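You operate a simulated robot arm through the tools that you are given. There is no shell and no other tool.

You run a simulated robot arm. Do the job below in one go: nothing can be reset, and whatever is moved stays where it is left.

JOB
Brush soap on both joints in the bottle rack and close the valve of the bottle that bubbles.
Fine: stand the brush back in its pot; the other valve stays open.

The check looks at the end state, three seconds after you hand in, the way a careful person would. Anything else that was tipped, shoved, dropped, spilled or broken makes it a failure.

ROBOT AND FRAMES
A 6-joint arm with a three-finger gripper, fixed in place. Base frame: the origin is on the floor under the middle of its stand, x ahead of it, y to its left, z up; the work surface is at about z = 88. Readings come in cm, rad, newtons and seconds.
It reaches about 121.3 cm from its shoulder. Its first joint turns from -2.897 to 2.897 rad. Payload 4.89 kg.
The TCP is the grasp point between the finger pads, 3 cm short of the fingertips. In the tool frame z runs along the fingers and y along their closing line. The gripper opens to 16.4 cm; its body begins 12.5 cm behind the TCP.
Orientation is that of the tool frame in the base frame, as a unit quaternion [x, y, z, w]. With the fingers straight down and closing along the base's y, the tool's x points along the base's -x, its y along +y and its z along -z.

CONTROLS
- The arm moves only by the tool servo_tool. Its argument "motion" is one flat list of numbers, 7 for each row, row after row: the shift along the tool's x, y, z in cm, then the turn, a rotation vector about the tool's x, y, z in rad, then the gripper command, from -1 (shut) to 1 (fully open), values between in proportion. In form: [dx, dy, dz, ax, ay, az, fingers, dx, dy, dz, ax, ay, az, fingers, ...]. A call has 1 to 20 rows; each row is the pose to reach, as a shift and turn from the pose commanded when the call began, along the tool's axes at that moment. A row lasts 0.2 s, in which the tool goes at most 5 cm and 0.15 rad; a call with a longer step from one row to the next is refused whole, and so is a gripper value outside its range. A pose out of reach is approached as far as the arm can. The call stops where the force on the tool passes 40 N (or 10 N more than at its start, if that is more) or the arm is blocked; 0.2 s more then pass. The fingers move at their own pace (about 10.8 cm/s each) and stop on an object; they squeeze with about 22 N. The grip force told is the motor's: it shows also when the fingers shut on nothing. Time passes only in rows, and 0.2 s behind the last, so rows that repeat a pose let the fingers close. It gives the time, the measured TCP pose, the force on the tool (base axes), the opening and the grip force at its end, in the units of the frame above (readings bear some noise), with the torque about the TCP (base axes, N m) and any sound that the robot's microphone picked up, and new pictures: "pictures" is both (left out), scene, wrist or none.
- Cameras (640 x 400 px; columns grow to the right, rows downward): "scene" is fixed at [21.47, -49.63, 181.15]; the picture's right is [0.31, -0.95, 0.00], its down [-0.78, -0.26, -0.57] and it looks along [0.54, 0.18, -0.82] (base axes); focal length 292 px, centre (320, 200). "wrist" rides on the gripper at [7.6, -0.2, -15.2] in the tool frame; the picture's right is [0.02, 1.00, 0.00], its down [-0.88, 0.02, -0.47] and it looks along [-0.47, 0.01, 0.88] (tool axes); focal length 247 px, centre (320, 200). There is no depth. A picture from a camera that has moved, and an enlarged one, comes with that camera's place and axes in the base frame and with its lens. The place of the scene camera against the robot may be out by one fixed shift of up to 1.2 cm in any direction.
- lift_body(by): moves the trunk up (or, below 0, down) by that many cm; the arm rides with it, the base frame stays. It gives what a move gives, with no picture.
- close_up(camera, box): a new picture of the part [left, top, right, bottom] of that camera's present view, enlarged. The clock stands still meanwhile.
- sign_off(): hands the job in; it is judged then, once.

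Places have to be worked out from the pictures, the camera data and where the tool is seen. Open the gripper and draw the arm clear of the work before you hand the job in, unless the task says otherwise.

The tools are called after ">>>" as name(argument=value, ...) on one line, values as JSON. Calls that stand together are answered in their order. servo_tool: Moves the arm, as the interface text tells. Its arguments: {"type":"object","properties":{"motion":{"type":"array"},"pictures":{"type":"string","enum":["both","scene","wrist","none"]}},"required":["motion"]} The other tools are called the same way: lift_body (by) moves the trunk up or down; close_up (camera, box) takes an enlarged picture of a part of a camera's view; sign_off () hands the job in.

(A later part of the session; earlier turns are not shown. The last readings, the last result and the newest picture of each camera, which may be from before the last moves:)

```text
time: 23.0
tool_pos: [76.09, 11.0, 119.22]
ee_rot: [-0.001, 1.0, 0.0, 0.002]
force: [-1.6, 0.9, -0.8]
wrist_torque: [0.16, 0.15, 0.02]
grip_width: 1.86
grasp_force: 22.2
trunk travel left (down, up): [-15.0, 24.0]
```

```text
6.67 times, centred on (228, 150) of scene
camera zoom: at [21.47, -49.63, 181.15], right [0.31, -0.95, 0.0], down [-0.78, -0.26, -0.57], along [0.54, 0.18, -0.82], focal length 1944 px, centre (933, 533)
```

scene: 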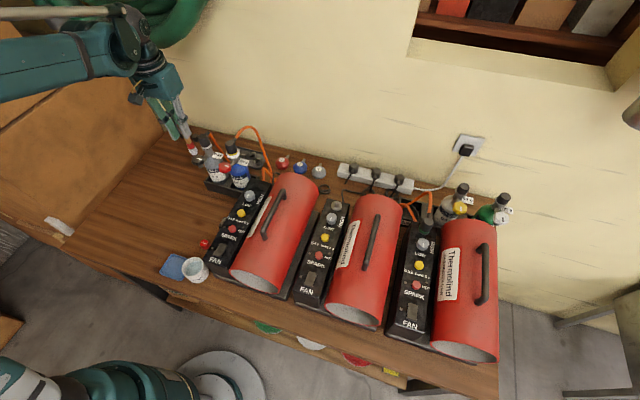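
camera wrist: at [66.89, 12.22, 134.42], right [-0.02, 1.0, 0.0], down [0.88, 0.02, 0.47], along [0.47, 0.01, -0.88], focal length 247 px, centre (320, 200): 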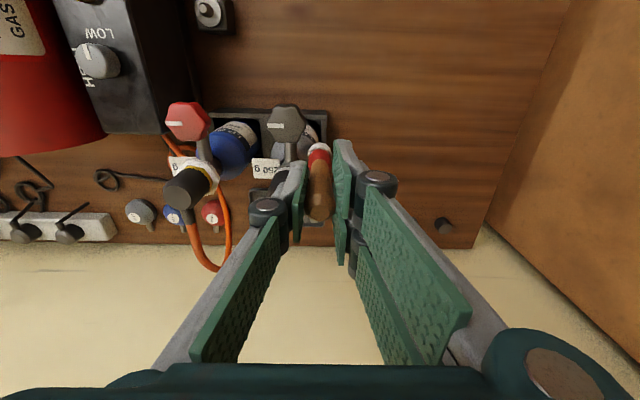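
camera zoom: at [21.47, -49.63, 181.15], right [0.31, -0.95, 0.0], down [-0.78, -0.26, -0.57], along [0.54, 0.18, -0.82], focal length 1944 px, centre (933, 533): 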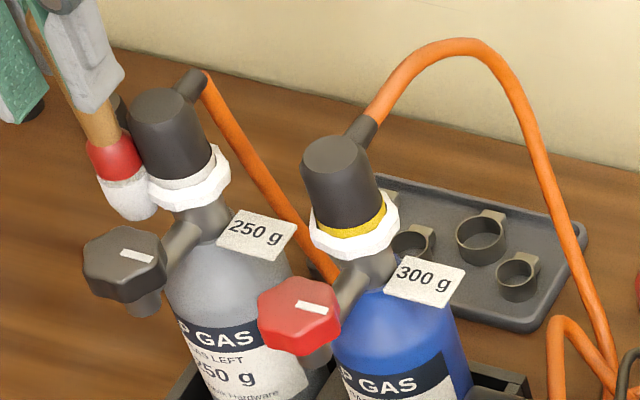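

Foam now sits on the grey bottle's joint too. I withdraw diagonally and lift, then watch both foam collars for bubbles.

>>> servo_tool(motion=[0, 0, -0.2, 0, 0, 0, -1, 0.4, 0.4, 0, 0, 0, 0, -1, 0.9, 0.9, 0, 0, 0, 0, -1, 1.5, 1.5, 0, 0, 0, 0, -1, 1.5, 1.5, -2, 0, 0, 0, -1, 1.5, 1.5, -5, 0, 0, 0, -1, 1.5, 1.5, -8.5, 0, 0, 0, -1, 1.5, 1.5, -12, 0, 0, 0, -1, 1.5, 1.5, -12, 0, 0, 0, -1], pictures="both")

>>> close_up(camera="scene", box=[180, 120, 276, 180])

>>> close_up(camera="wrist", box=[180, 80, 340, 180])

```text
time: 25.0
tool_pos: [74.51, 12.51, 131.3]
ee_rot: [0.001, 1.0, 0.0, 0.0]
force: [-0.4, 0.5, -0.9]
wrist_torque: [-0.03, -0.02, -0.01]
grip_width: 1.89
grasp_force: 22.4
trunk travel left (down, up): [-15.0, 24.0]
camera wrist: at [66.84, 12.24, 146.45], right [-0.02, 1.0, 0.0], down [0.88, 0.02, 0.47], along [0.47, 0.01, -0.88], focal length 247 px, centre (320, 200)
```

scene: 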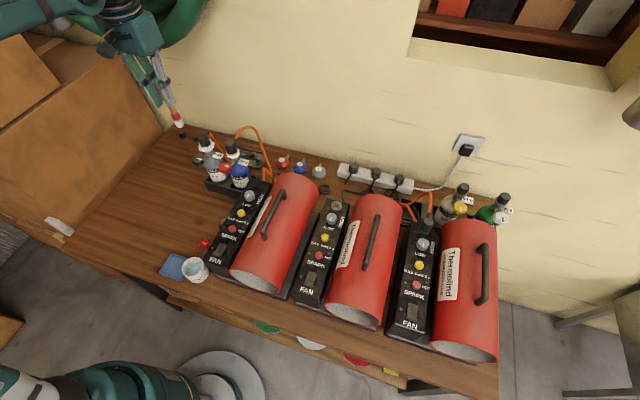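
wrist: 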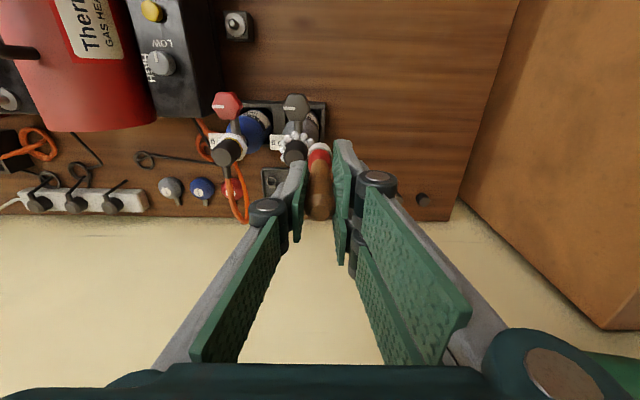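

```text
6.67 times, centred on (228, 150) of scene
camera zoom: at [21.47, -49.63, 181.15], right [0.31, -0.95, 0.0], down [-0.78, -0.26, -0.57], along [0.54, 0.18, -0.82], focal length 1944 px, centre (933, 533)
```

zoom: 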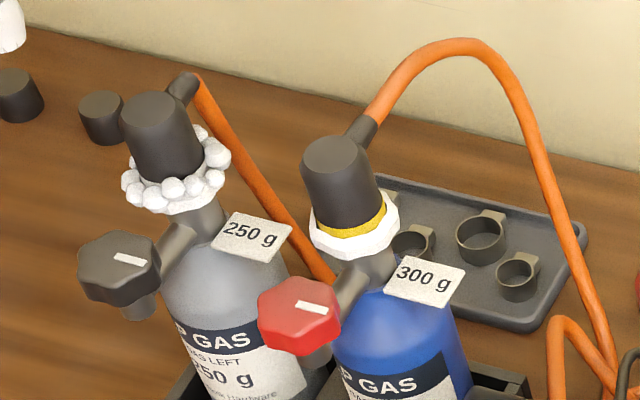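

```text
4.00 times, centred on (260, 130) of wrist
camera zoom: at [66.84, 12.24, 146.45], right [-0.02, 1.0, 0.0], down [0.88, 0.02, 0.47], along [0.47, 0.01, -0.88], focal length 988 px, centre (560, 480)
```

zoom: 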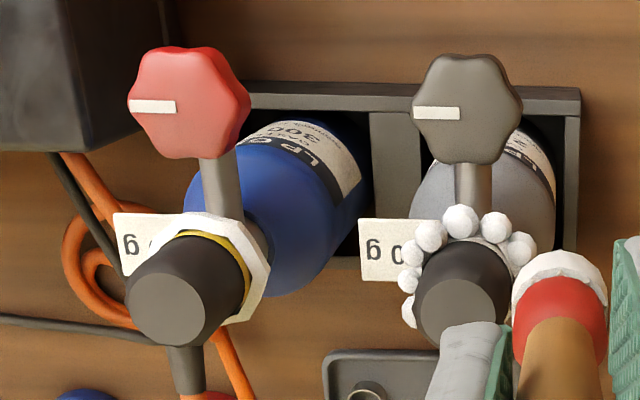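

The grey 250 g bottle with the black knob clearly bubbles, while the red one's foam has stayed smooth for eight seconds. First I carry the brush back above the pot.

>>> servo_tool(motion=[2.5, -1.1, 0, 0, 0, 0, -1, 6.2, -2.7, 0, 0, 0, 0, -1, 10, -4.3, 0, 0, 0, 0, -1, 14, -6, 0, 0, 0, 0, -1, 18, -7.8, 0, 0, 0, 0, -1, 22, -9.5, 0, 0, 0, 0, -1, 26, -11.2, 0, 0, 0, 0, -1, 29.5, -12.7, 2, 0, 0, 0, -1, 31.5, -13.6, 5, 0, 0, 0, -1, 32.5, -14, 9, 0, 0, 0, -1, 32.5, -14, 13, 0, 0, 0, -1, 32.5, -14, 15, 0, 0, 0, -1, 32.5, -14, 15, 0, 0, 0, -1], pictures="both")

>>> close_up(camera="scene", box=[130, 200, 250, 275])

>>> close_up(camera="wrist", box=[240, 90, 400, 190])

```text
time: 27.8
tool_pos: [42.19, -1.56, 115.87]
ee_rot: [0.0, 1.0, 0.001, 0.0]
force: [0.5, 0.7, -0.4]
wrist_torque: [0.01, 0.05, 0.0]
grip_width: 1.85
grasp_force: 22.4
trunk travel left (down, up): [-15.0, 24.0]
camera wrist: at [34.57, -1.72, 131.26], right [-0.02, 1.0, 0.0], down [0.88, 0.02, 0.47], along [0.47, 0.01, -0.88], focal length 247 px, centre (320, 200)
```

scene: 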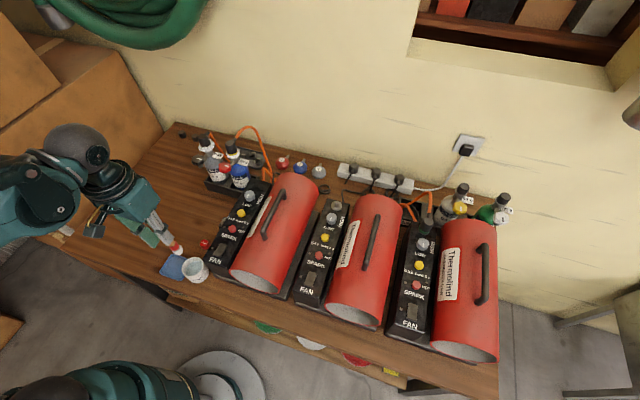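
wrist: 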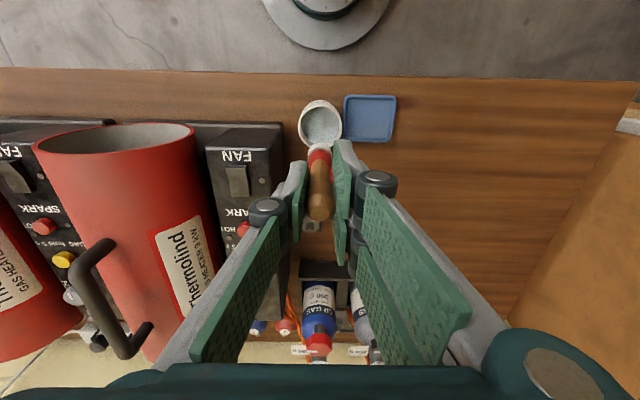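

```text
5.33 times, centred on (190, 238) of scene
camera zoom: at [21.47, -49.63, 181.15], right [0.31, -0.95, 0.0], down [-0.78, -0.26, -0.57], along [0.54, 0.18, -0.82], focal length 1555 px, centre (1013, 0)
```

zoom: 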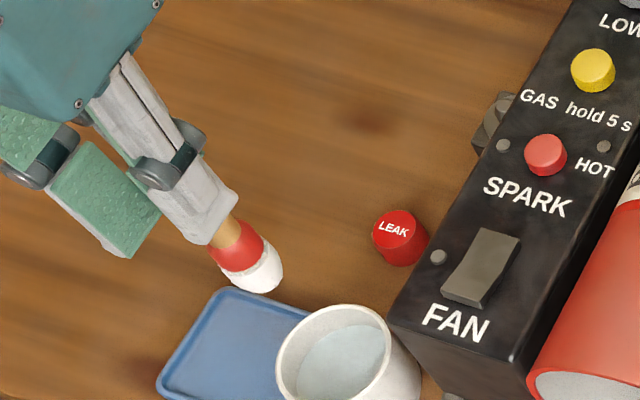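

```text
4.00 times, centred on (320, 140) of wrist
camera zoom: at [34.57, -1.72, 131.26], right [-0.02, 1.0, 0.0], down [0.88, 0.02, 0.47], along [0.47, 0.01, -0.88], focal length 988 px, centre (320, 440)
```

zoom: 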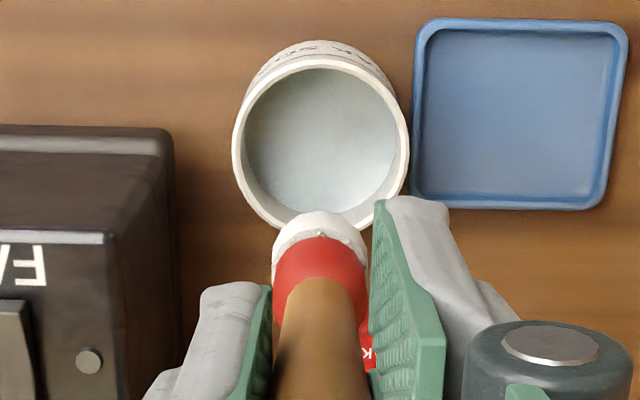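

The brush is aligned over the pot (rim centre ≈ (41.8, -1.6)). I lower it to the height where I picked it up.

>>> servo_tool(motion=[0.1, 0, 2.5, 0, 0, 0, -1, 0.15, 0, 5, 0, 0, 0, -1, 0.15, 0, 7.5, 0, 0, 0, -1, 0.15, 0, 10, 0, 0, 0, -1, 0.15, 0, 12, 0, 0, 0, -1, 0.15, 0, 14, 0, 0, 0, -1, 0.15, 0, 15.3, 0, 0, 0, -1, 0.15, 0, 16, 0, 0, 0, -1, 0.15, 0, 16.1, 0, 0, 0, -1, 0.15, 0, 16.1, 0, 0, 0, -1], pictures="both")

>>> close_up(camera="scene", box=[130, 220, 250, 295])

>>> close_up(camera="wrist", box=[240, 100, 400, 200])

```text
time: 30.0
tool_pos: [41.96, -1.48, 100.14]
ee_rot: [0.0, 1.0, 0.0, 0.002]
force: [-0.6, -0.3, -1.0]
wrist_torque: [0.01, 0.02, -0.02]
grip_width: 1.89
grasp_force: 22.5
trunk travel left (down, up): [-15.0, 24.0]
camera wrist: at [34.42, -1.69, 115.34], right [-0.02, 1.0, 0.0], down [0.88, 0.02, 0.47], along [0.47, 0.01, -0.88], focal length 247 px, centre (320, 200)
```

scene: 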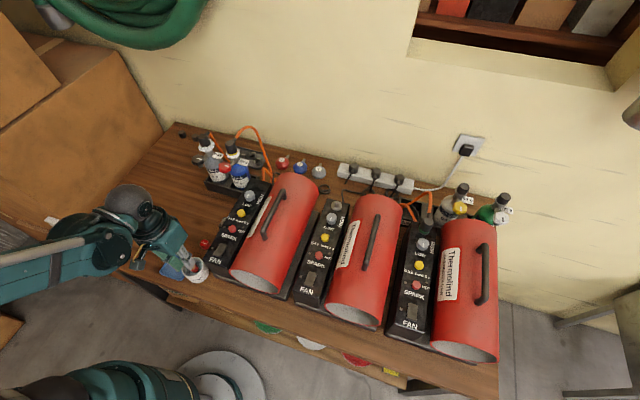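
wrist: 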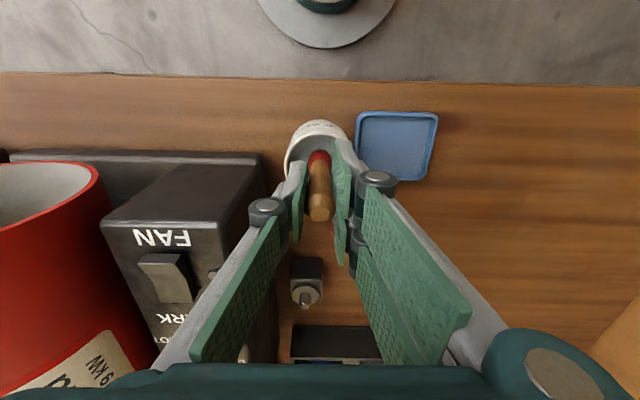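

```text
5.33 times, centred on (190, 258) of scene
camera zoom: at [21.47, -49.63, 181.15], right [0.31, -0.95, 0.0], down [-0.78, -0.26, -0.57], along [0.54, 0.18, -0.82], focal length 1555 px, centre (1013, -107)
```

zoom: 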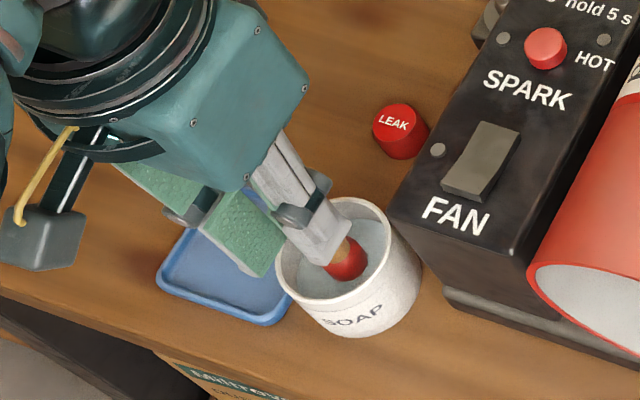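

```text
4.00 times, centred on (320, 150) of wrist
camera zoom: at [34.42, -1.69, 115.34], right [-0.02, 1.0, 0.0], down [0.88, 0.02, 0.47], along [0.47, 0.01, -0.88], focal length 988 px, centre (320, 400)
```

zoom: 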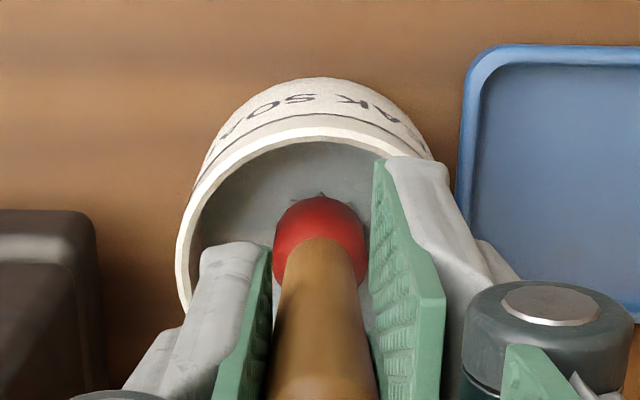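

The brush is back in the pot at the pick-up height, upright and centred. I lower the last millimetre and open the fingers to 5 cm, then look before withdrawing.

>>> servo_tool(motion=[0, 0, 0.1, 0, 0, 0, -1, 0, 0, 0.1, 0, 0, 0, -0.7, 0, 0, 0.1, 0, 0, 0, -0.55, 0, 0, 0.1, 0, 0, 0, -0.39, 0, 0, 0.1, 0, 0, 0, -0.39, 0, 0, 0.1, 0, 0, 0, -0.39], pictures="both")

>>> close_up(camera="wrist", box=[240, 100, 400, 200])

>>> close_up(camera="scene", box=[130, 220, 250, 295])

```text
time: 31.4
tool_pos: [42.0, -1.54, 100.0]
ee_rot: [0.0, 1.0, 0.0, 0.001]
force: [0.0, -0.4, -0.7]
wrist_torque: [0.02, 0.01, -0.02]
grip_width: 5.03
grasp_force: 0.0
trunk travel left (down, up): [-15.0, 24.0]
camera wrist: at [34.38, -1.71, 115.18], right [-0.02, 1.0, 0.0], down [0.88, 0.02, 0.47], along [0.47, 0.01, -0.88], focal length 247 px, centre (320, 200)
```

scene: 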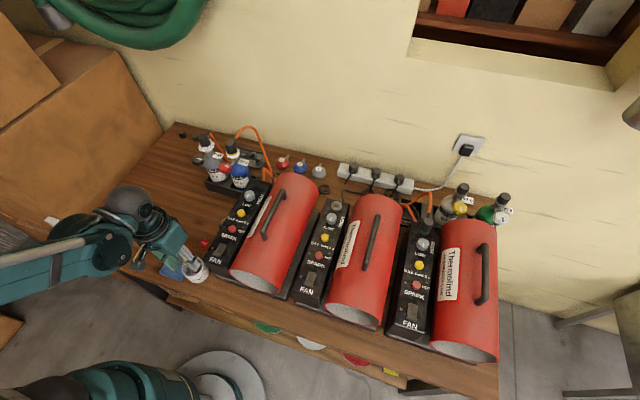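
wrist: 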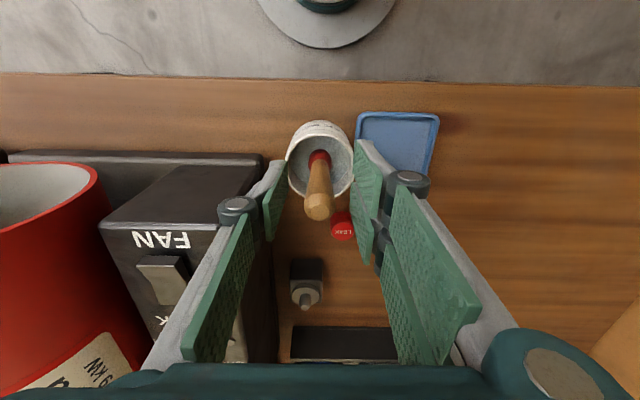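

```text
4.00 times, centred on (320, 150) of wrist
camera zoom: at [34.38, -1.71, 115.18], right [-0.02, 1.0, 0.0], down [0.88, 0.02, 0.47], along [0.47, 0.01, -0.88], focal length 988 px, centre (320, 400)
```

zoom: 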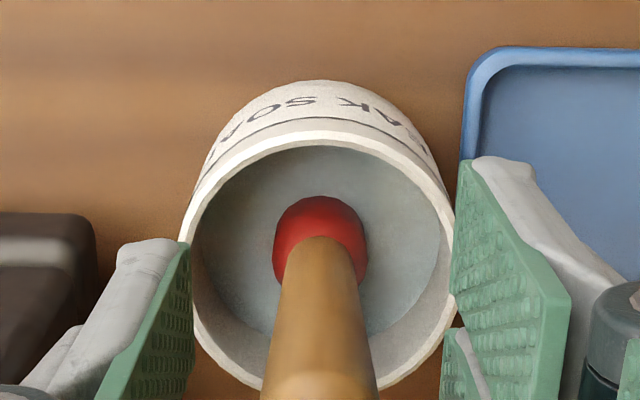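

```text
5.33 times, centred on (190, 258) of scene
camera zoom: at [21.47, -49.63, 181.15], right [0.31, -0.95, 0.0], down [-0.78, -0.26, -0.57], along [0.54, 0.18, -0.82], focal length 1555 px, centre (1013, -107)
```

zoom: 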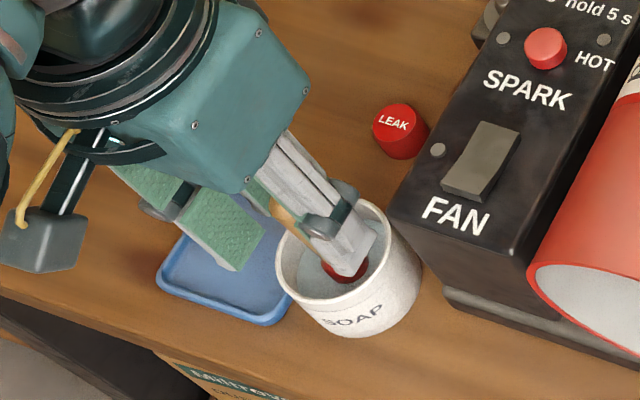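

The brush stands on its own after release. I rise straight up, clear of the handle, and check it.

>>> servo_tool(motion=[0, 0, -2, 0, 0, 0, -0.39, 0, 0, -4, 0, 0, 0, -0.39, 0, 0, -7, 0, 0, 0, -0.39, 0, 0, -11, 0, 0, 0, -0.39, 0, 0, -15, 0, 0, 0, -0.39, 0, 0, -19, 0, 0, 0, -0.39, 0, 0, -23, 0, 0, 0, -0.39, 0, 0, -26, 0, 0, 0, -0.2, 0, 0, -26, 0, 0, 0, -0.1], pictures="both")

>>> close_up(camera="wrist", box=[240, 80, 400, 180])

>>> close_up(camera="scene", box=[130, 220, 250, 295])

>>> close_up(camera="scene", box=[180, 120, 276, 180])

```text
time: 33.4
tool_pos: [41.94, -1.48, 125.84]
ee_rot: [0.0, 1.0, 0.0, 0.001]
force: [1.0, 0.1, -0.5]
wrist_torque: [0.02, -0.03, 0.04]
grip_width: 7.39
grasp_force: 0.1
trunk travel left (down, up): [-15.0, 24.0]
camera wrist: at [34.37, -1.7, 141.13], right [-0.02, 1.0, 0.0], down [0.88, 0.02, 0.47], along [0.47, 0.01, -0.88], focal length 247 px, centre (320, 200)
```

scene: 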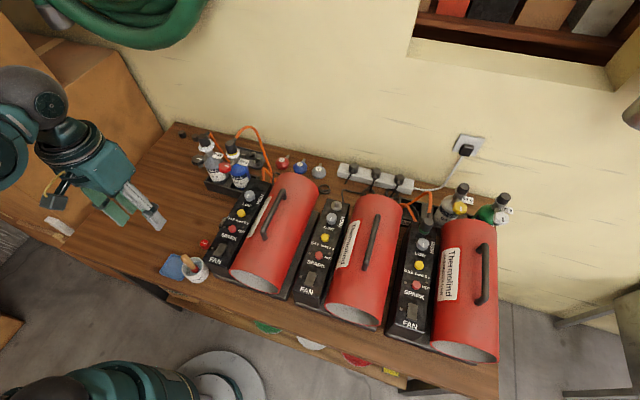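
wrist: 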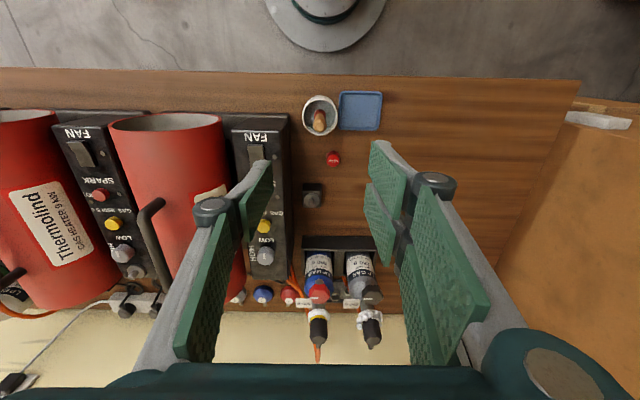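

```text
4.00 times, centred on (320, 130) of wrist
camera zoom: at [34.37, -1.7, 141.13], right [-0.02, 1.0, 0.0], down [0.88, 0.02, 0.47], along [0.47, 0.01, -0.88], focal length 988 px, centre (320, 480)
```

zoom: 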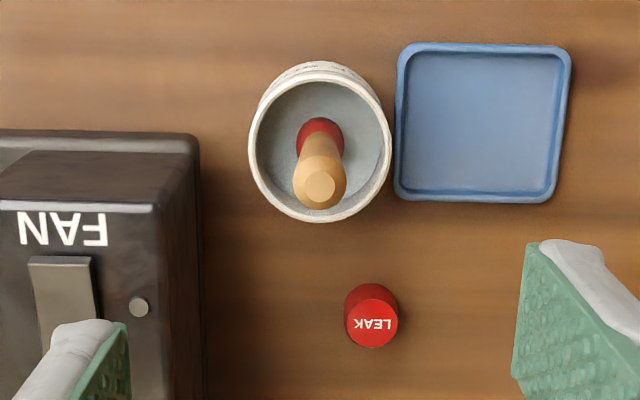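

```text
5.33 times, centred on (190, 258) of scene
camera zoom: at [21.47, -49.63, 181.15], right [0.31, -0.95, 0.0], down [-0.78, -0.26, -0.57], along [0.54, 0.18, -0.82], focal length 1555 px, centre (1013, -107)
```

zoom: 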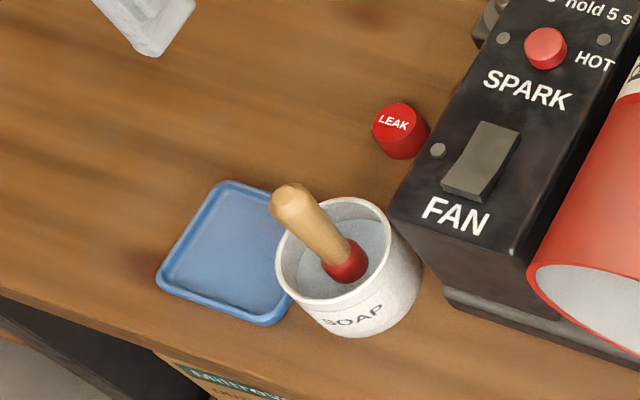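

```text
6.67 times, centred on (228, 150) of scene
camera zoom: at [21.47, -49.63, 181.15], right [0.31, -0.95, 0.0], down [-0.78, -0.26, -0.57], along [0.54, 0.18, -0.82], focal length 1944 px, centre (933, 533)
```

zoom: 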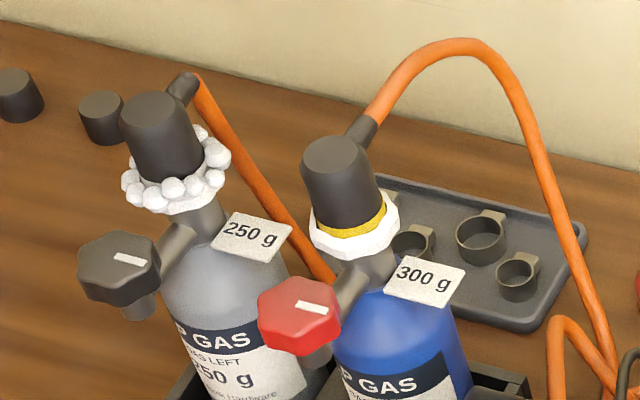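

The brush stands in its pot as at the start, and the 250 g bottle is still the only one bubbling. I carry the gripper over the black knob at about (71.9, 8.75), yawed 0.5 rad counter-clockwise so the pads face the hex flats and keep clear of the cap.

>>> servo_tool(motion=[-3, 1, 0, 0, 0, 0, -0.22, -7, 2.4, 0, 0, 0, -0.05, -0.22, -11, 3.8, 0, 0, 0, -0.1, -0.22, -15, 5.1, 0, 0, 0, -0.2, -0.22, -19, 6.5, 0, 0, 0, -0.3, -0.22, -23, 7.9, 0, 0, 0, -0.4, -0.22, -26.5, 9, 0.5, 0, 0, -0.45, -0.22, -29, 9.9, 1, 0, 0, -0.5, -0.22, -29.9, 10.2, 1.8, 0, 0, -0.5, -0.22, -29.9, 10.2, 1.8, 0, 0, -0.5, -0.22], pictures="both")

>>> close_up(camera="wrist", box=[220, 70, 420, 195])

>>> close_up(camera="scene", box=[160, 90, 288, 170])

```text
time: 35.6
tool_pos: [71.9, 8.68, 124.11]
ee_rot: [-0.247, 0.969, -0.001, 0.001]
force: [-0.6, -0.1, -0.1]
wrist_torque: [0.0, 0.08, -0.01]
grip_width: 6.39
grasp_force: 0.1
trunk travel left (down, up): [-15.0, 24.0]
camera wrist: at [65.32, 4.75, 139.43], right [-0.5, 0.87, 0.0], down [0.76, 0.44, 0.47], along [0.41, 0.24, -0.88], focal length 247 px, centre (320, 200)
```

scene: 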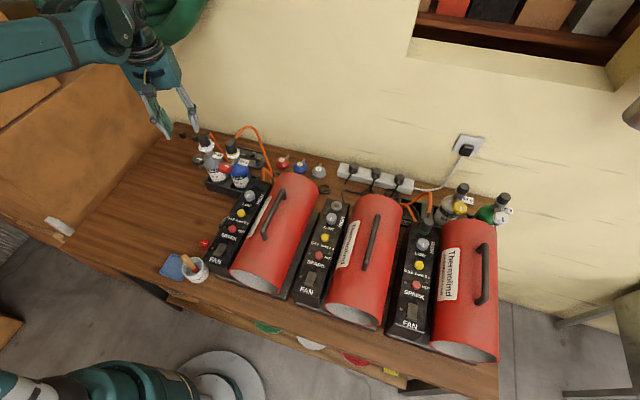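
wrist: 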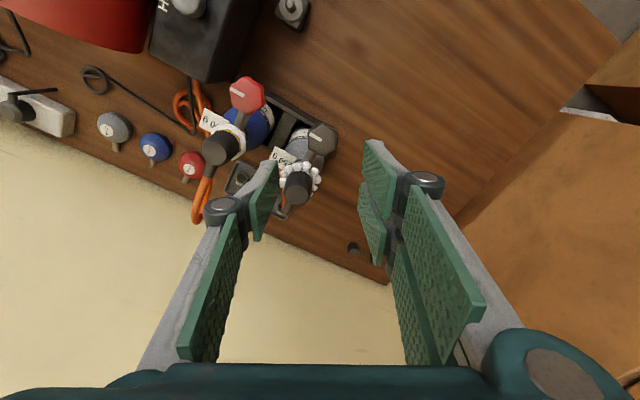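

```text
3.20 times, centred on (320, 132) of wrist
camera zoom: at [65.32, 4.75, 139.43], right [-0.5, 0.87, 0.0], down [0.76, 0.44, 0.47], along [0.41, 0.24, -0.88], focal length 790 px, centre (320, 416)
```

zoom: 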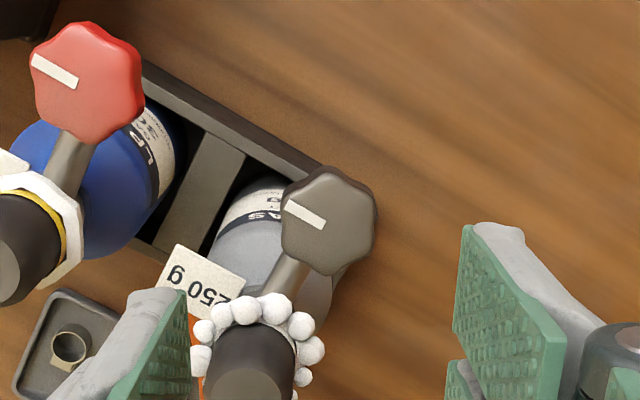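

```text
5.00 times, centred on (224, 130) of scene
camera zoom: at [21.47, -49.63, 181.15], right [0.31, -0.95, 0.0], down [-0.78, -0.26, -0.57], along [0.54, 0.18, -0.82], focal length 1458 px, centre (800, 550)
```

zoom: 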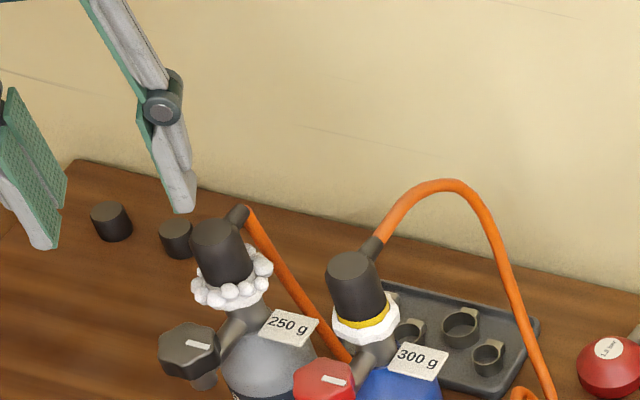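

From several views I place the black knob's axis at about (71.95, 9.0), top between 108.7 and 109.5. I lower the open fingers to just above knob height and look again.

>>> servo_tool(motion=[-0.2, 0.26, 3, 0, 0, 0, -0.22, -0.2, 0.26, 6, 0, 0, 0, -0.22, -0.2, 0.26, 8.5, 0, 0, 0, -0.22, -0.2, 0.26, 10.6, 0, 0, 0, -0.22, -0.2, 0.26, 10.6, 0, 0, 0, -0.22], pictures="both")

>>> close_up(camera="wrist", box=[220, 100, 420, 225])

>>> close_up(camera="scene", box=[160, 100, 288, 180])

```text
time: 36.8
tool_pos: [71.9, 8.82, 113.55]
ee_rot: [-0.247, 0.969, 0.0, 0.0]
force: [-0.4, 0.7, -0.5]
wrist_torque: [0.05, 0.01, 0.0]
grip_width: 6.41
grasp_force: 0.1
trunk travel left (down, up): [-15.0, 24.0]
camera wrist: at [65.34, 5.02, 128.96], right [-0.5, 0.87, 0.0], down [0.76, 0.44, 0.47], along [0.41, 0.24, -0.88], focal length 247 px, centre (320, 200)
```

scene: 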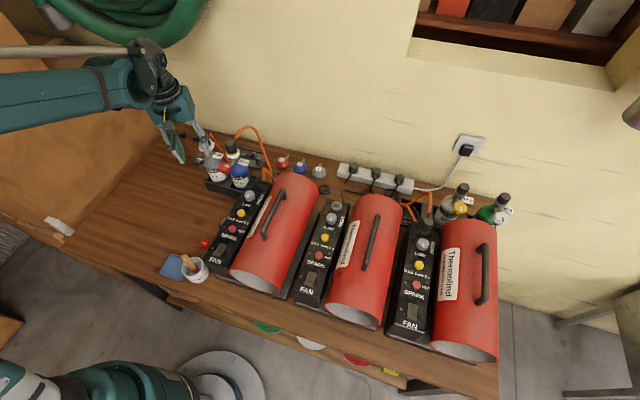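
wrist: 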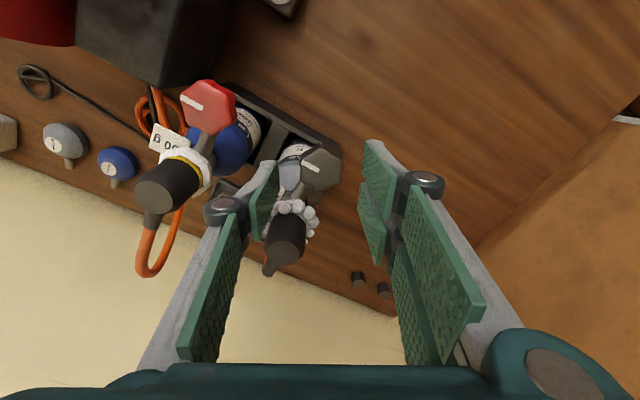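

```text
3.20 times, centred on (320, 162) of wrist
camera zoom: at [65.34, 5.02, 128.96], right [-0.5, 0.87, 0.0], down [0.76, 0.44, 0.47], along [0.41, 0.24, -0.88], focal length 790 px, centre (320, 320)
```

zoom: 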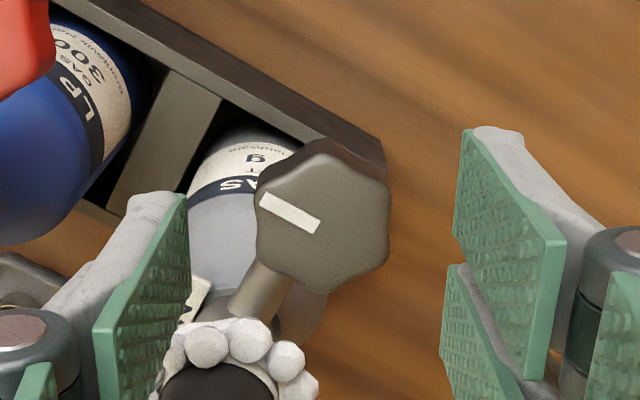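

```text
5.00 times, centred on (224, 140) of scene
camera zoom: at [21.47, -49.63, 181.15], right [0.31, -0.95, 0.0], down [-0.78, -0.26, -0.57], along [0.54, 0.18, -0.82], focal length 1458 px, centre (800, 500)
```

zoom: 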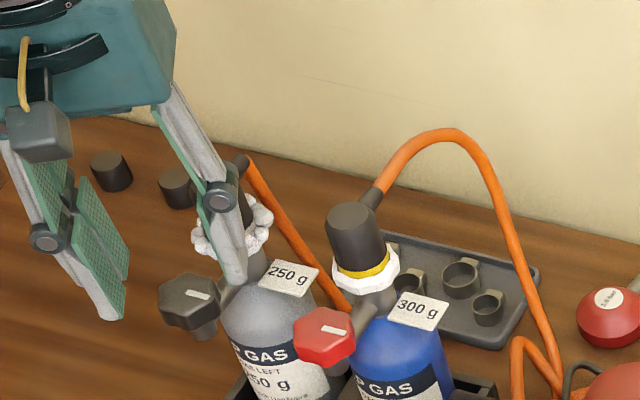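

The knob's projected centre coincides with the TCP axis, so the hand is centred. I lower so the fingertips straddle the knob (TCP z ≈ 110.7) and close on its flats.

>>> servo_tool(motion=[0, 0, 1.5, 0, 0, 0, -0.22, 0, 0, 2.85, 0, 0, 0, -0.22, 0, 0, 2.85, 0, 0, 0, -0.22, 0, 0, 2.85, 0, 0, 0, -0.4, 0, 0, 2.85, 0, 0, 0, -0.5, 0, 0, 2.85, 0, 0, 0, -0.6, 0, 0, 2.85, 0, 0, 0, -1, 0, 0, 2.85, 0, 0, 0, -1], pictures="both")

>>> close_up(camera="wrist", box=[220, 120, 420, 245])

>>> close_up(camera="scene", box=[160, 110, 288, 190])

```text
time: 38.6
tool_pos: [71.85, 9.05, 110.79]
ee_rot: [-0.247, 0.969, 0.0, 0.0]
force: [0.4, -2.5, -0.2]
wrist_torque: [-0.06, -0.03, -0.06]
grip_width: 3.66
grasp_force: 22.2
trunk travel left (down, up): [-15.0, 24.0]
camera wrist: at [65.34, 5.13, 126.01], right [-0.5, 0.87, 0.0], down [0.76, 0.44, 0.47], along [0.41, 0.23, -0.88], focal length 247 px, centre (320, 200)
```

scene: 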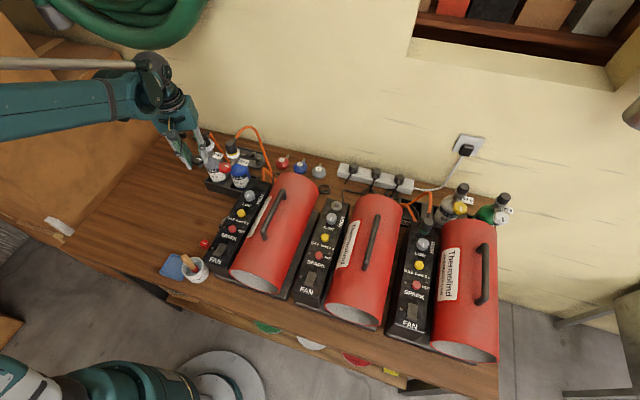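
wrist: 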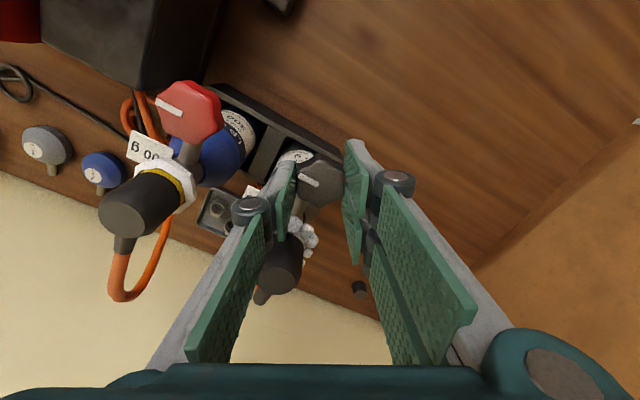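

```text
3.20 times, centred on (320, 182) of wrist
camera zoom: at [65.34, 5.13, 126.01], right [-0.5, 0.87, 0.0], down [0.76, 0.44, 0.47], along [0.41, 0.23, -0.88], focal length 790 px, centre (320, 256)
```

zoom: 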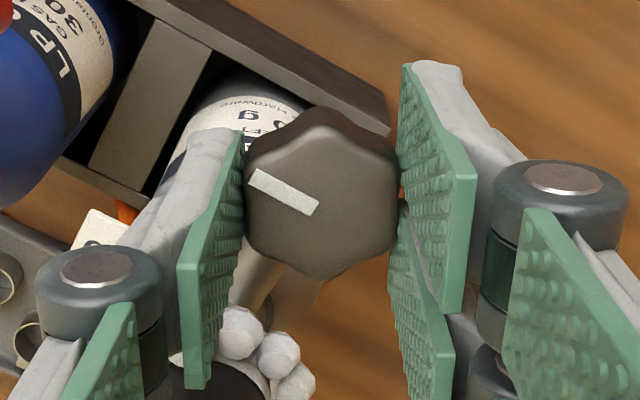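

```text
5.00 times, centred on (224, 150) of scene
camera zoom: at [21.47, -49.63, 181.15], right [0.31, -0.95, 0.0], down [-0.78, -0.26, -0.57], along [0.54, 0.18, -0.82], focal length 1458 px, centre (800, 450)
```

zoom: 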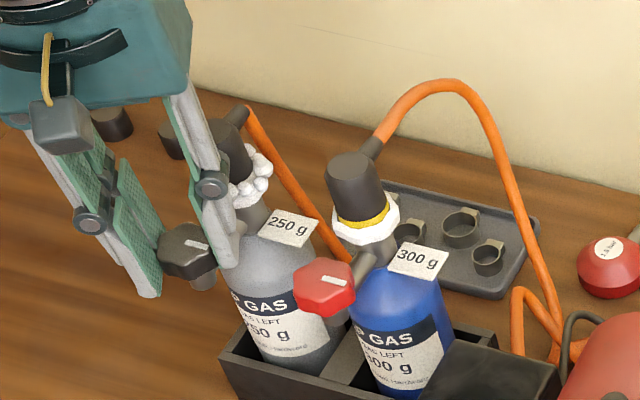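

The fingers hold the knob across its flats (3.66 cm wide). I turn it clockwise (seen from above) by 0.35 rad and check the pointer.

>>> servo_tool(motion=[0, 0, 0, 0, 0, 0.07, -1, 0, 0, 0, 0, 0, 0.14, -1, 0, 0, 0, 0, 0, 0.21, -1, 0, 0, 0, 0, 0, 0.28, -1, 0, 0, 0, 0, 0, 0.35, -1, 0, 0, 0, 0, 0, 0.35, -1], pictures="both")

>>> close_up(camera="wrist", box=[220, 120, 420, 245])

>>> close_up(camera="scene", box=[160, 110, 288, 190])

```text
time: 40.0
tool_pos: [71.89, 8.99, 110.71]
ee_rot: [-0.074, 0.997, 0.001, 0.001]
force: [1.8, 1.3, 13.6]
wrist_torque: [0.07, -0.4, 0.02]
grip_width: 3.63
grasp_force: 22.2
trunk travel left (down, up): [-15.0, 24.0]
camera wrist: at [64.31, 7.61, 125.99], right [-0.17, 0.99, 0.0], down [0.87, 0.15, 0.47], along [0.47, 0.08, -0.88], focal length 247 px, centre (320, 200)
```

scene: 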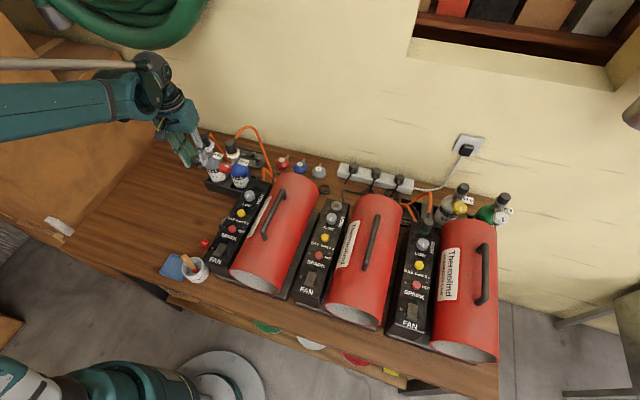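
wrist: 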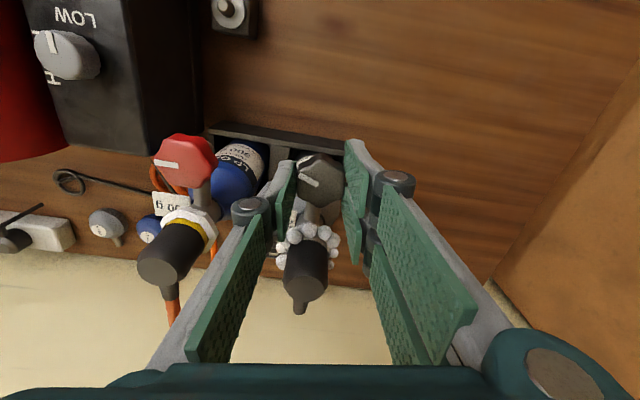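

```text
3.20 times, centred on (320, 182) of wrist
camera zoom: at [64.31, 7.61, 125.99], right [-0.17, 0.99, 0.0], down [0.87, 0.15, 0.47], along [0.47, 0.08, -0.88], focal length 790 px, centre (320, 256)
```

zoom: 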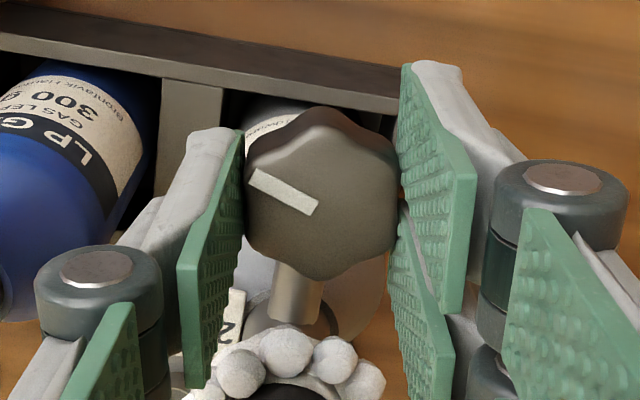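

```text
5.00 times, centred on (224, 150) of scene
camera zoom: at [21.47, -49.63, 181.15], right [0.31, -0.95, 0.0], down [-0.78, -0.26, -0.57], along [0.54, 0.18, -0.82], focal length 1458 px, centre (800, 450)
```

zoom: 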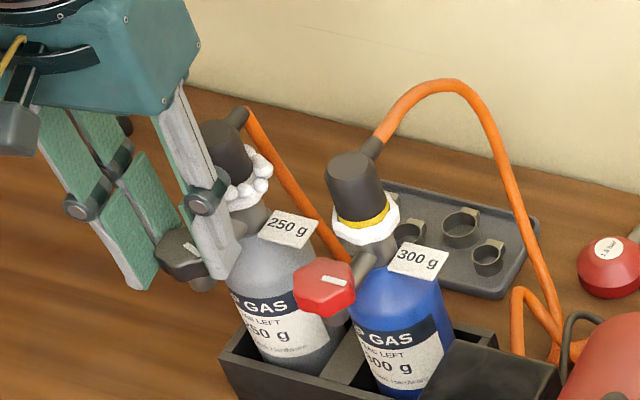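

The knob followed the hand, but a 13.6 N upward force built up, so I release to relieve it and see where the bottle and knob settle.

>>> servo_tool(motion=[0, 0, 0, 0, 0, 0, -0.45, 0, 0, 0, 0, 0, 0, -0.3, 0, 0, 0, 0, 0, 0, -0.22, 0, 0, 0, 0, 0, 0, -0.22], pictures="both")

>>> close_up(camera="wrist", box=[220, 120, 420, 245])

>>> close_up(camera="scene", box=[160, 110, 288, 190])

```text
time: 41.0
tool_pos: [71.85, 8.95, 110.82]
ee_rot: [-0.075, 0.997, 0.0, 0.001]
force: [0.3, -0.7, -0.3]
wrist_torque: [-0.04, -0.01, -0.04]
grip_width: 6.4
grasp_force: 0.1
trunk travel left (down, up): [-15.0, 24.0]
camera wrist: at [64.35, 7.6, 125.95], right [-0.17, 0.99, 0.0], down [0.87, 0.15, 0.47], along [0.47, 0.08, -0.88], focal length 247 px, centre (320, 200)
```

scene: 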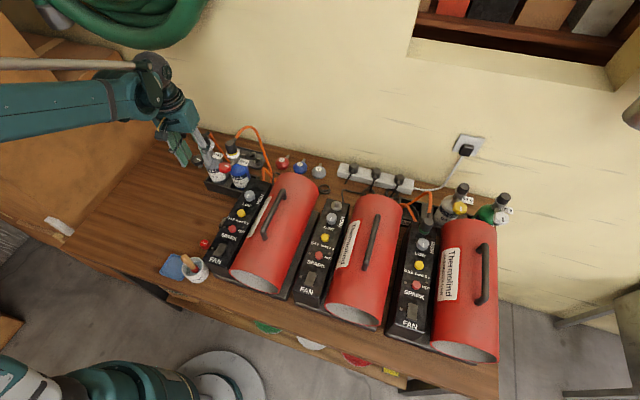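
wrist: 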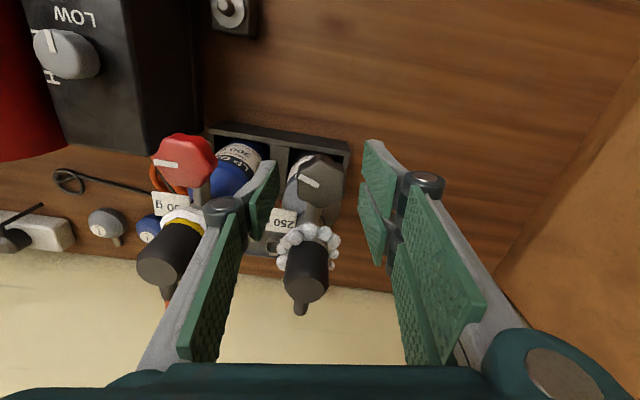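

```text
3.20 times, centred on (320, 182) of wrist
camera zoom: at [64.35, 7.6, 125.95], right [-0.17, 0.99, 0.0], down [0.87, 0.15, 0.47], along [0.47, 0.08, -0.88], focal length 790 px, centre (320, 256)
```

zoom: 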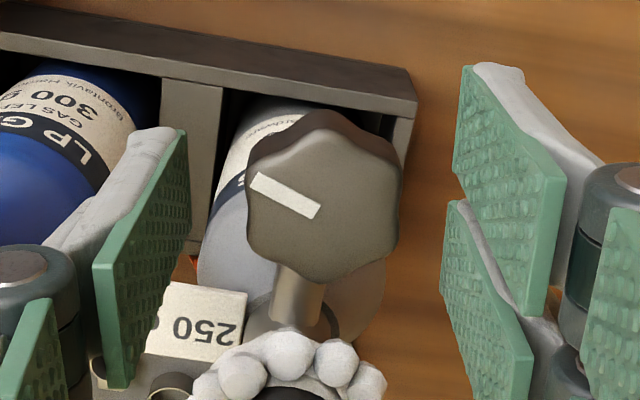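

```text
5.00 times, centred on (224, 150) of scene
camera zoom: at [21.47, -49.63, 181.15], right [0.31, -0.95, 0.0], down [-0.78, -0.26, -0.57], along [0.54, 0.18, -0.82], focal length 1458 px, centre (800, 450)
```

zoom: 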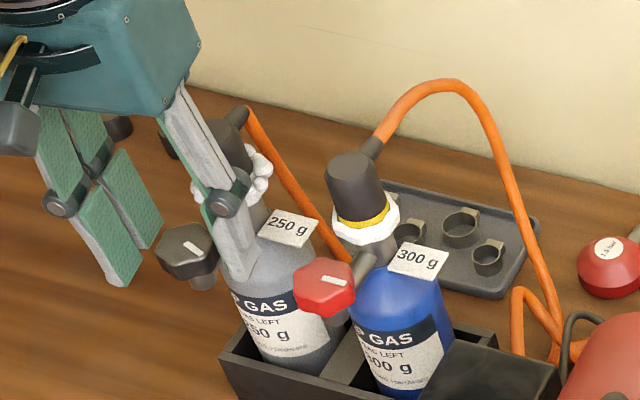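

Everything relaxed to zero force; the pointer has turned about 20° clockwise and the bottle stands where it was. I regrip here and turn on by another 0.25 rad, in small steps.

>>> servo_tool(motion=[0, 0, -0.1, 0, 0, 0, -0.4, 0, 0, -0.1, 0, 0, 0, -0.5, 0, 0, -0.1, 0, 0, 0, -0.6, 0, 0, -0.1, 0, 0, 0, -1, 0, 0, -0.1, 0, 0, 0, -1, 0, 0, -0.1, 0, 0, 0.06, -1, 0, 0, -0.1, 0, 0, 0.12, -1, 0, 0, -0.1, 0, 0, 0.12, -1], pictures="none")

>>> close_up(camera="wrist", box=[220, 120, 420, 245])

```text
time: 42.8
tool_pos: [71.79, 9.12, 110.81]
ee_rot: [-0.014, 1.0, 0.001, 0.001]
force: [-0.8, 1.2, 0.6]
wrist_torque: [-0.03, 0.07, -0.01]
grip_width: 3.66
grasp_force: 22.0
trunk travel left (down, up): [-15.0, 24.0]
```

```text
3.20 times, centred on (320, 182) of wrist
camera zoom: at [64.22, 8.54, 126.06], right [-0.05, 1.0, 0.0], down [0.88, 0.04, 0.47], along [0.47, 0.02, -0.88], focal length 790 px, centre (320, 256)
```

zoom: 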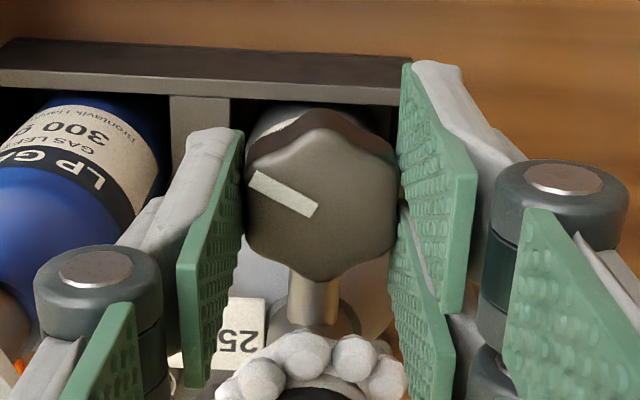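

Force stays small and the knob follows. I turn another 0.1 rad, which is about the limit before the right-hand pads near the foam.

>>> servo_tool(motion=[0, 0, 0, 0, 0, 0.05, -1, 0, 0, 0, 0, 0, 0.1, -1, 0, 0, 0, 0, 0, 0.1, -1], pictures="none")

>>> close_up(camera="wrist", box=[220, 120, 420, 245])

>>> close_up(camera="scene", box=[160, 110, 288, 190])

```text
time: 43.6
tool_pos: [71.87, 9.01, 110.86]
ee_rot: [0.036, 0.999, 0.0, 0.001]
force: [-4.7, -0.4, 2.2]
wrist_torque: [-0.01, 0.47, 0.02]
grip_width: 3.64
grasp_force: 21.3
trunk travel left (down, up): [-15.0, 24.0]
```

```text
3.20 times, centred on (320, 182) of wrist
camera zoom: at [64.25, 9.32, 126.07], right [0.05, 1.0, 0.0], down [0.88, -0.04, 0.47], along [0.47, -0.02, -0.88], focal length 790 px, centre (320, 256)
```

zoom: 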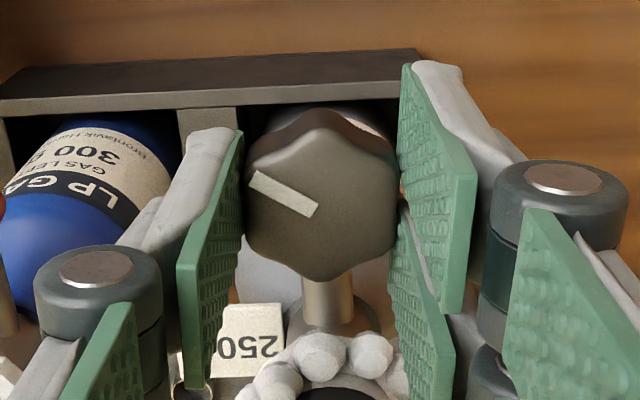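

```text
5.00 times, centred on (224, 150) of scene
camera zoom: at [21.47, -49.63, 181.15], right [0.31, -0.95, 0.0], down [-0.78, -0.26, -0.57], along [0.54, 0.18, -0.82], focal length 1458 px, centre (800, 450)
```

zoom: 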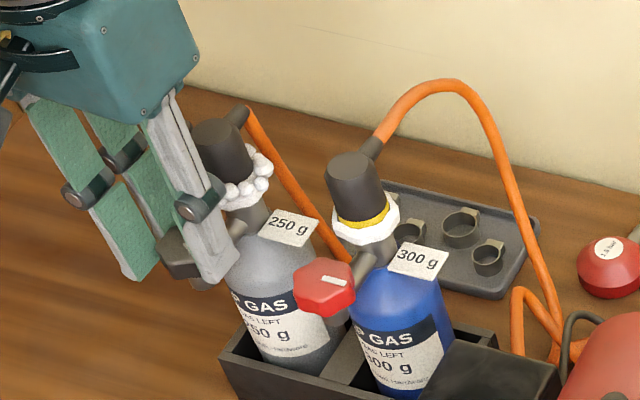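

The knob follows well; the small side force is the bottle touching its rack, so I release, lift clear, and turn the open hand back counter-clockwise by 0.82 rad for the next bite.

>>> servo_tool(motion=[0, 0, 0, 0, 0, 0, -0.45, 0, 0, 0, 0, 0, 0, -0.32, 0, 0, -1.5, 0, 0, 0, -0.32, 0, 0, -3.6, 0, 0, 0, -0.32, 0, 0, -3.6, 0, 0, -0.13, -0.32, 0, 0, -3.6, 0, 0, -0.27, -0.32, 0, 0, -3.6, 0, 0, -0.41, -0.32, 0, 0, -3.6, 0, 0, -0.55, -0.32, 0, 0, -3.6, 0, 0, -0.69, -0.32, 0, 0, -3.6, 0, 0, -0.82, -0.32, 0, 0, -3.6, 0, 0, -0.82, -0.32], pictures="both")

>>> close_up(camera="wrist", box=[220, 100, 420, 225])

>>> close_up(camera="scene", box=[160, 110, 288, 190])

```text
time: 46.0
tool_pos: [71.94, 8.98, 114.52]
ee_rot: [-0.366, 0.93, -0.001, 0.0]
force: [-0.1, -0.5, 0.2]
wrist_torque: [-0.01, 0.0, -0.04]
grip_width: 5.58
grasp_force: 0.0
trunk travel left (down, up): [-15.0, 24.0]
camera wrist: at [66.41, 3.6, 129.71], right [-0.7, 0.72, 0.0], down [0.63, 0.61, 0.47], along [0.34, 0.33, -0.88], focal length 247 px, centre (320, 200)
```

scene: 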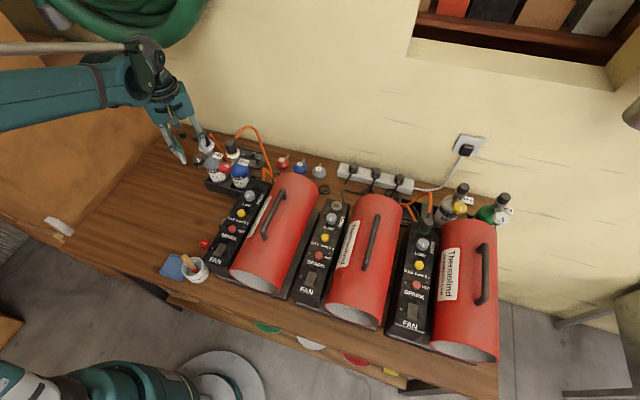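
wrist: 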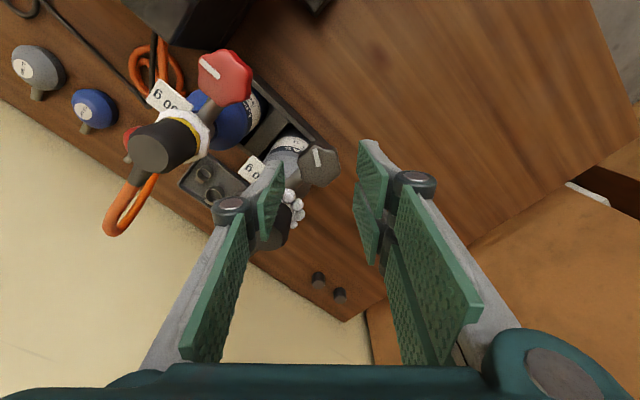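

```text
3.20 times, centred on (320, 162) of wrist
camera zoom: at [66.41, 3.6, 129.71], right [-0.7, 0.72, 0.0], down [0.63, 0.61, 0.47], along [0.34, 0.33, -0.88], focal length 790 px, centre (320, 320)
```

zoom: 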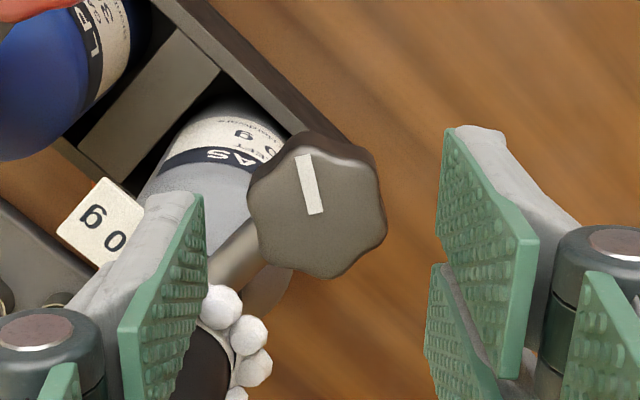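

```text
5.00 times, centred on (224, 150) of scene
camera zoom: at [21.47, -49.63, 181.15], right [0.31, -0.95, 0.0], down [-0.78, -0.26, -0.57], along [0.54, 0.18, -0.82], focal length 1458 px, centre (800, 450)
```

zoom: 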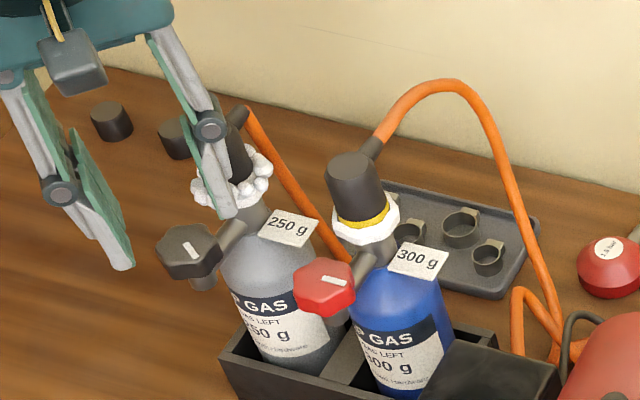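

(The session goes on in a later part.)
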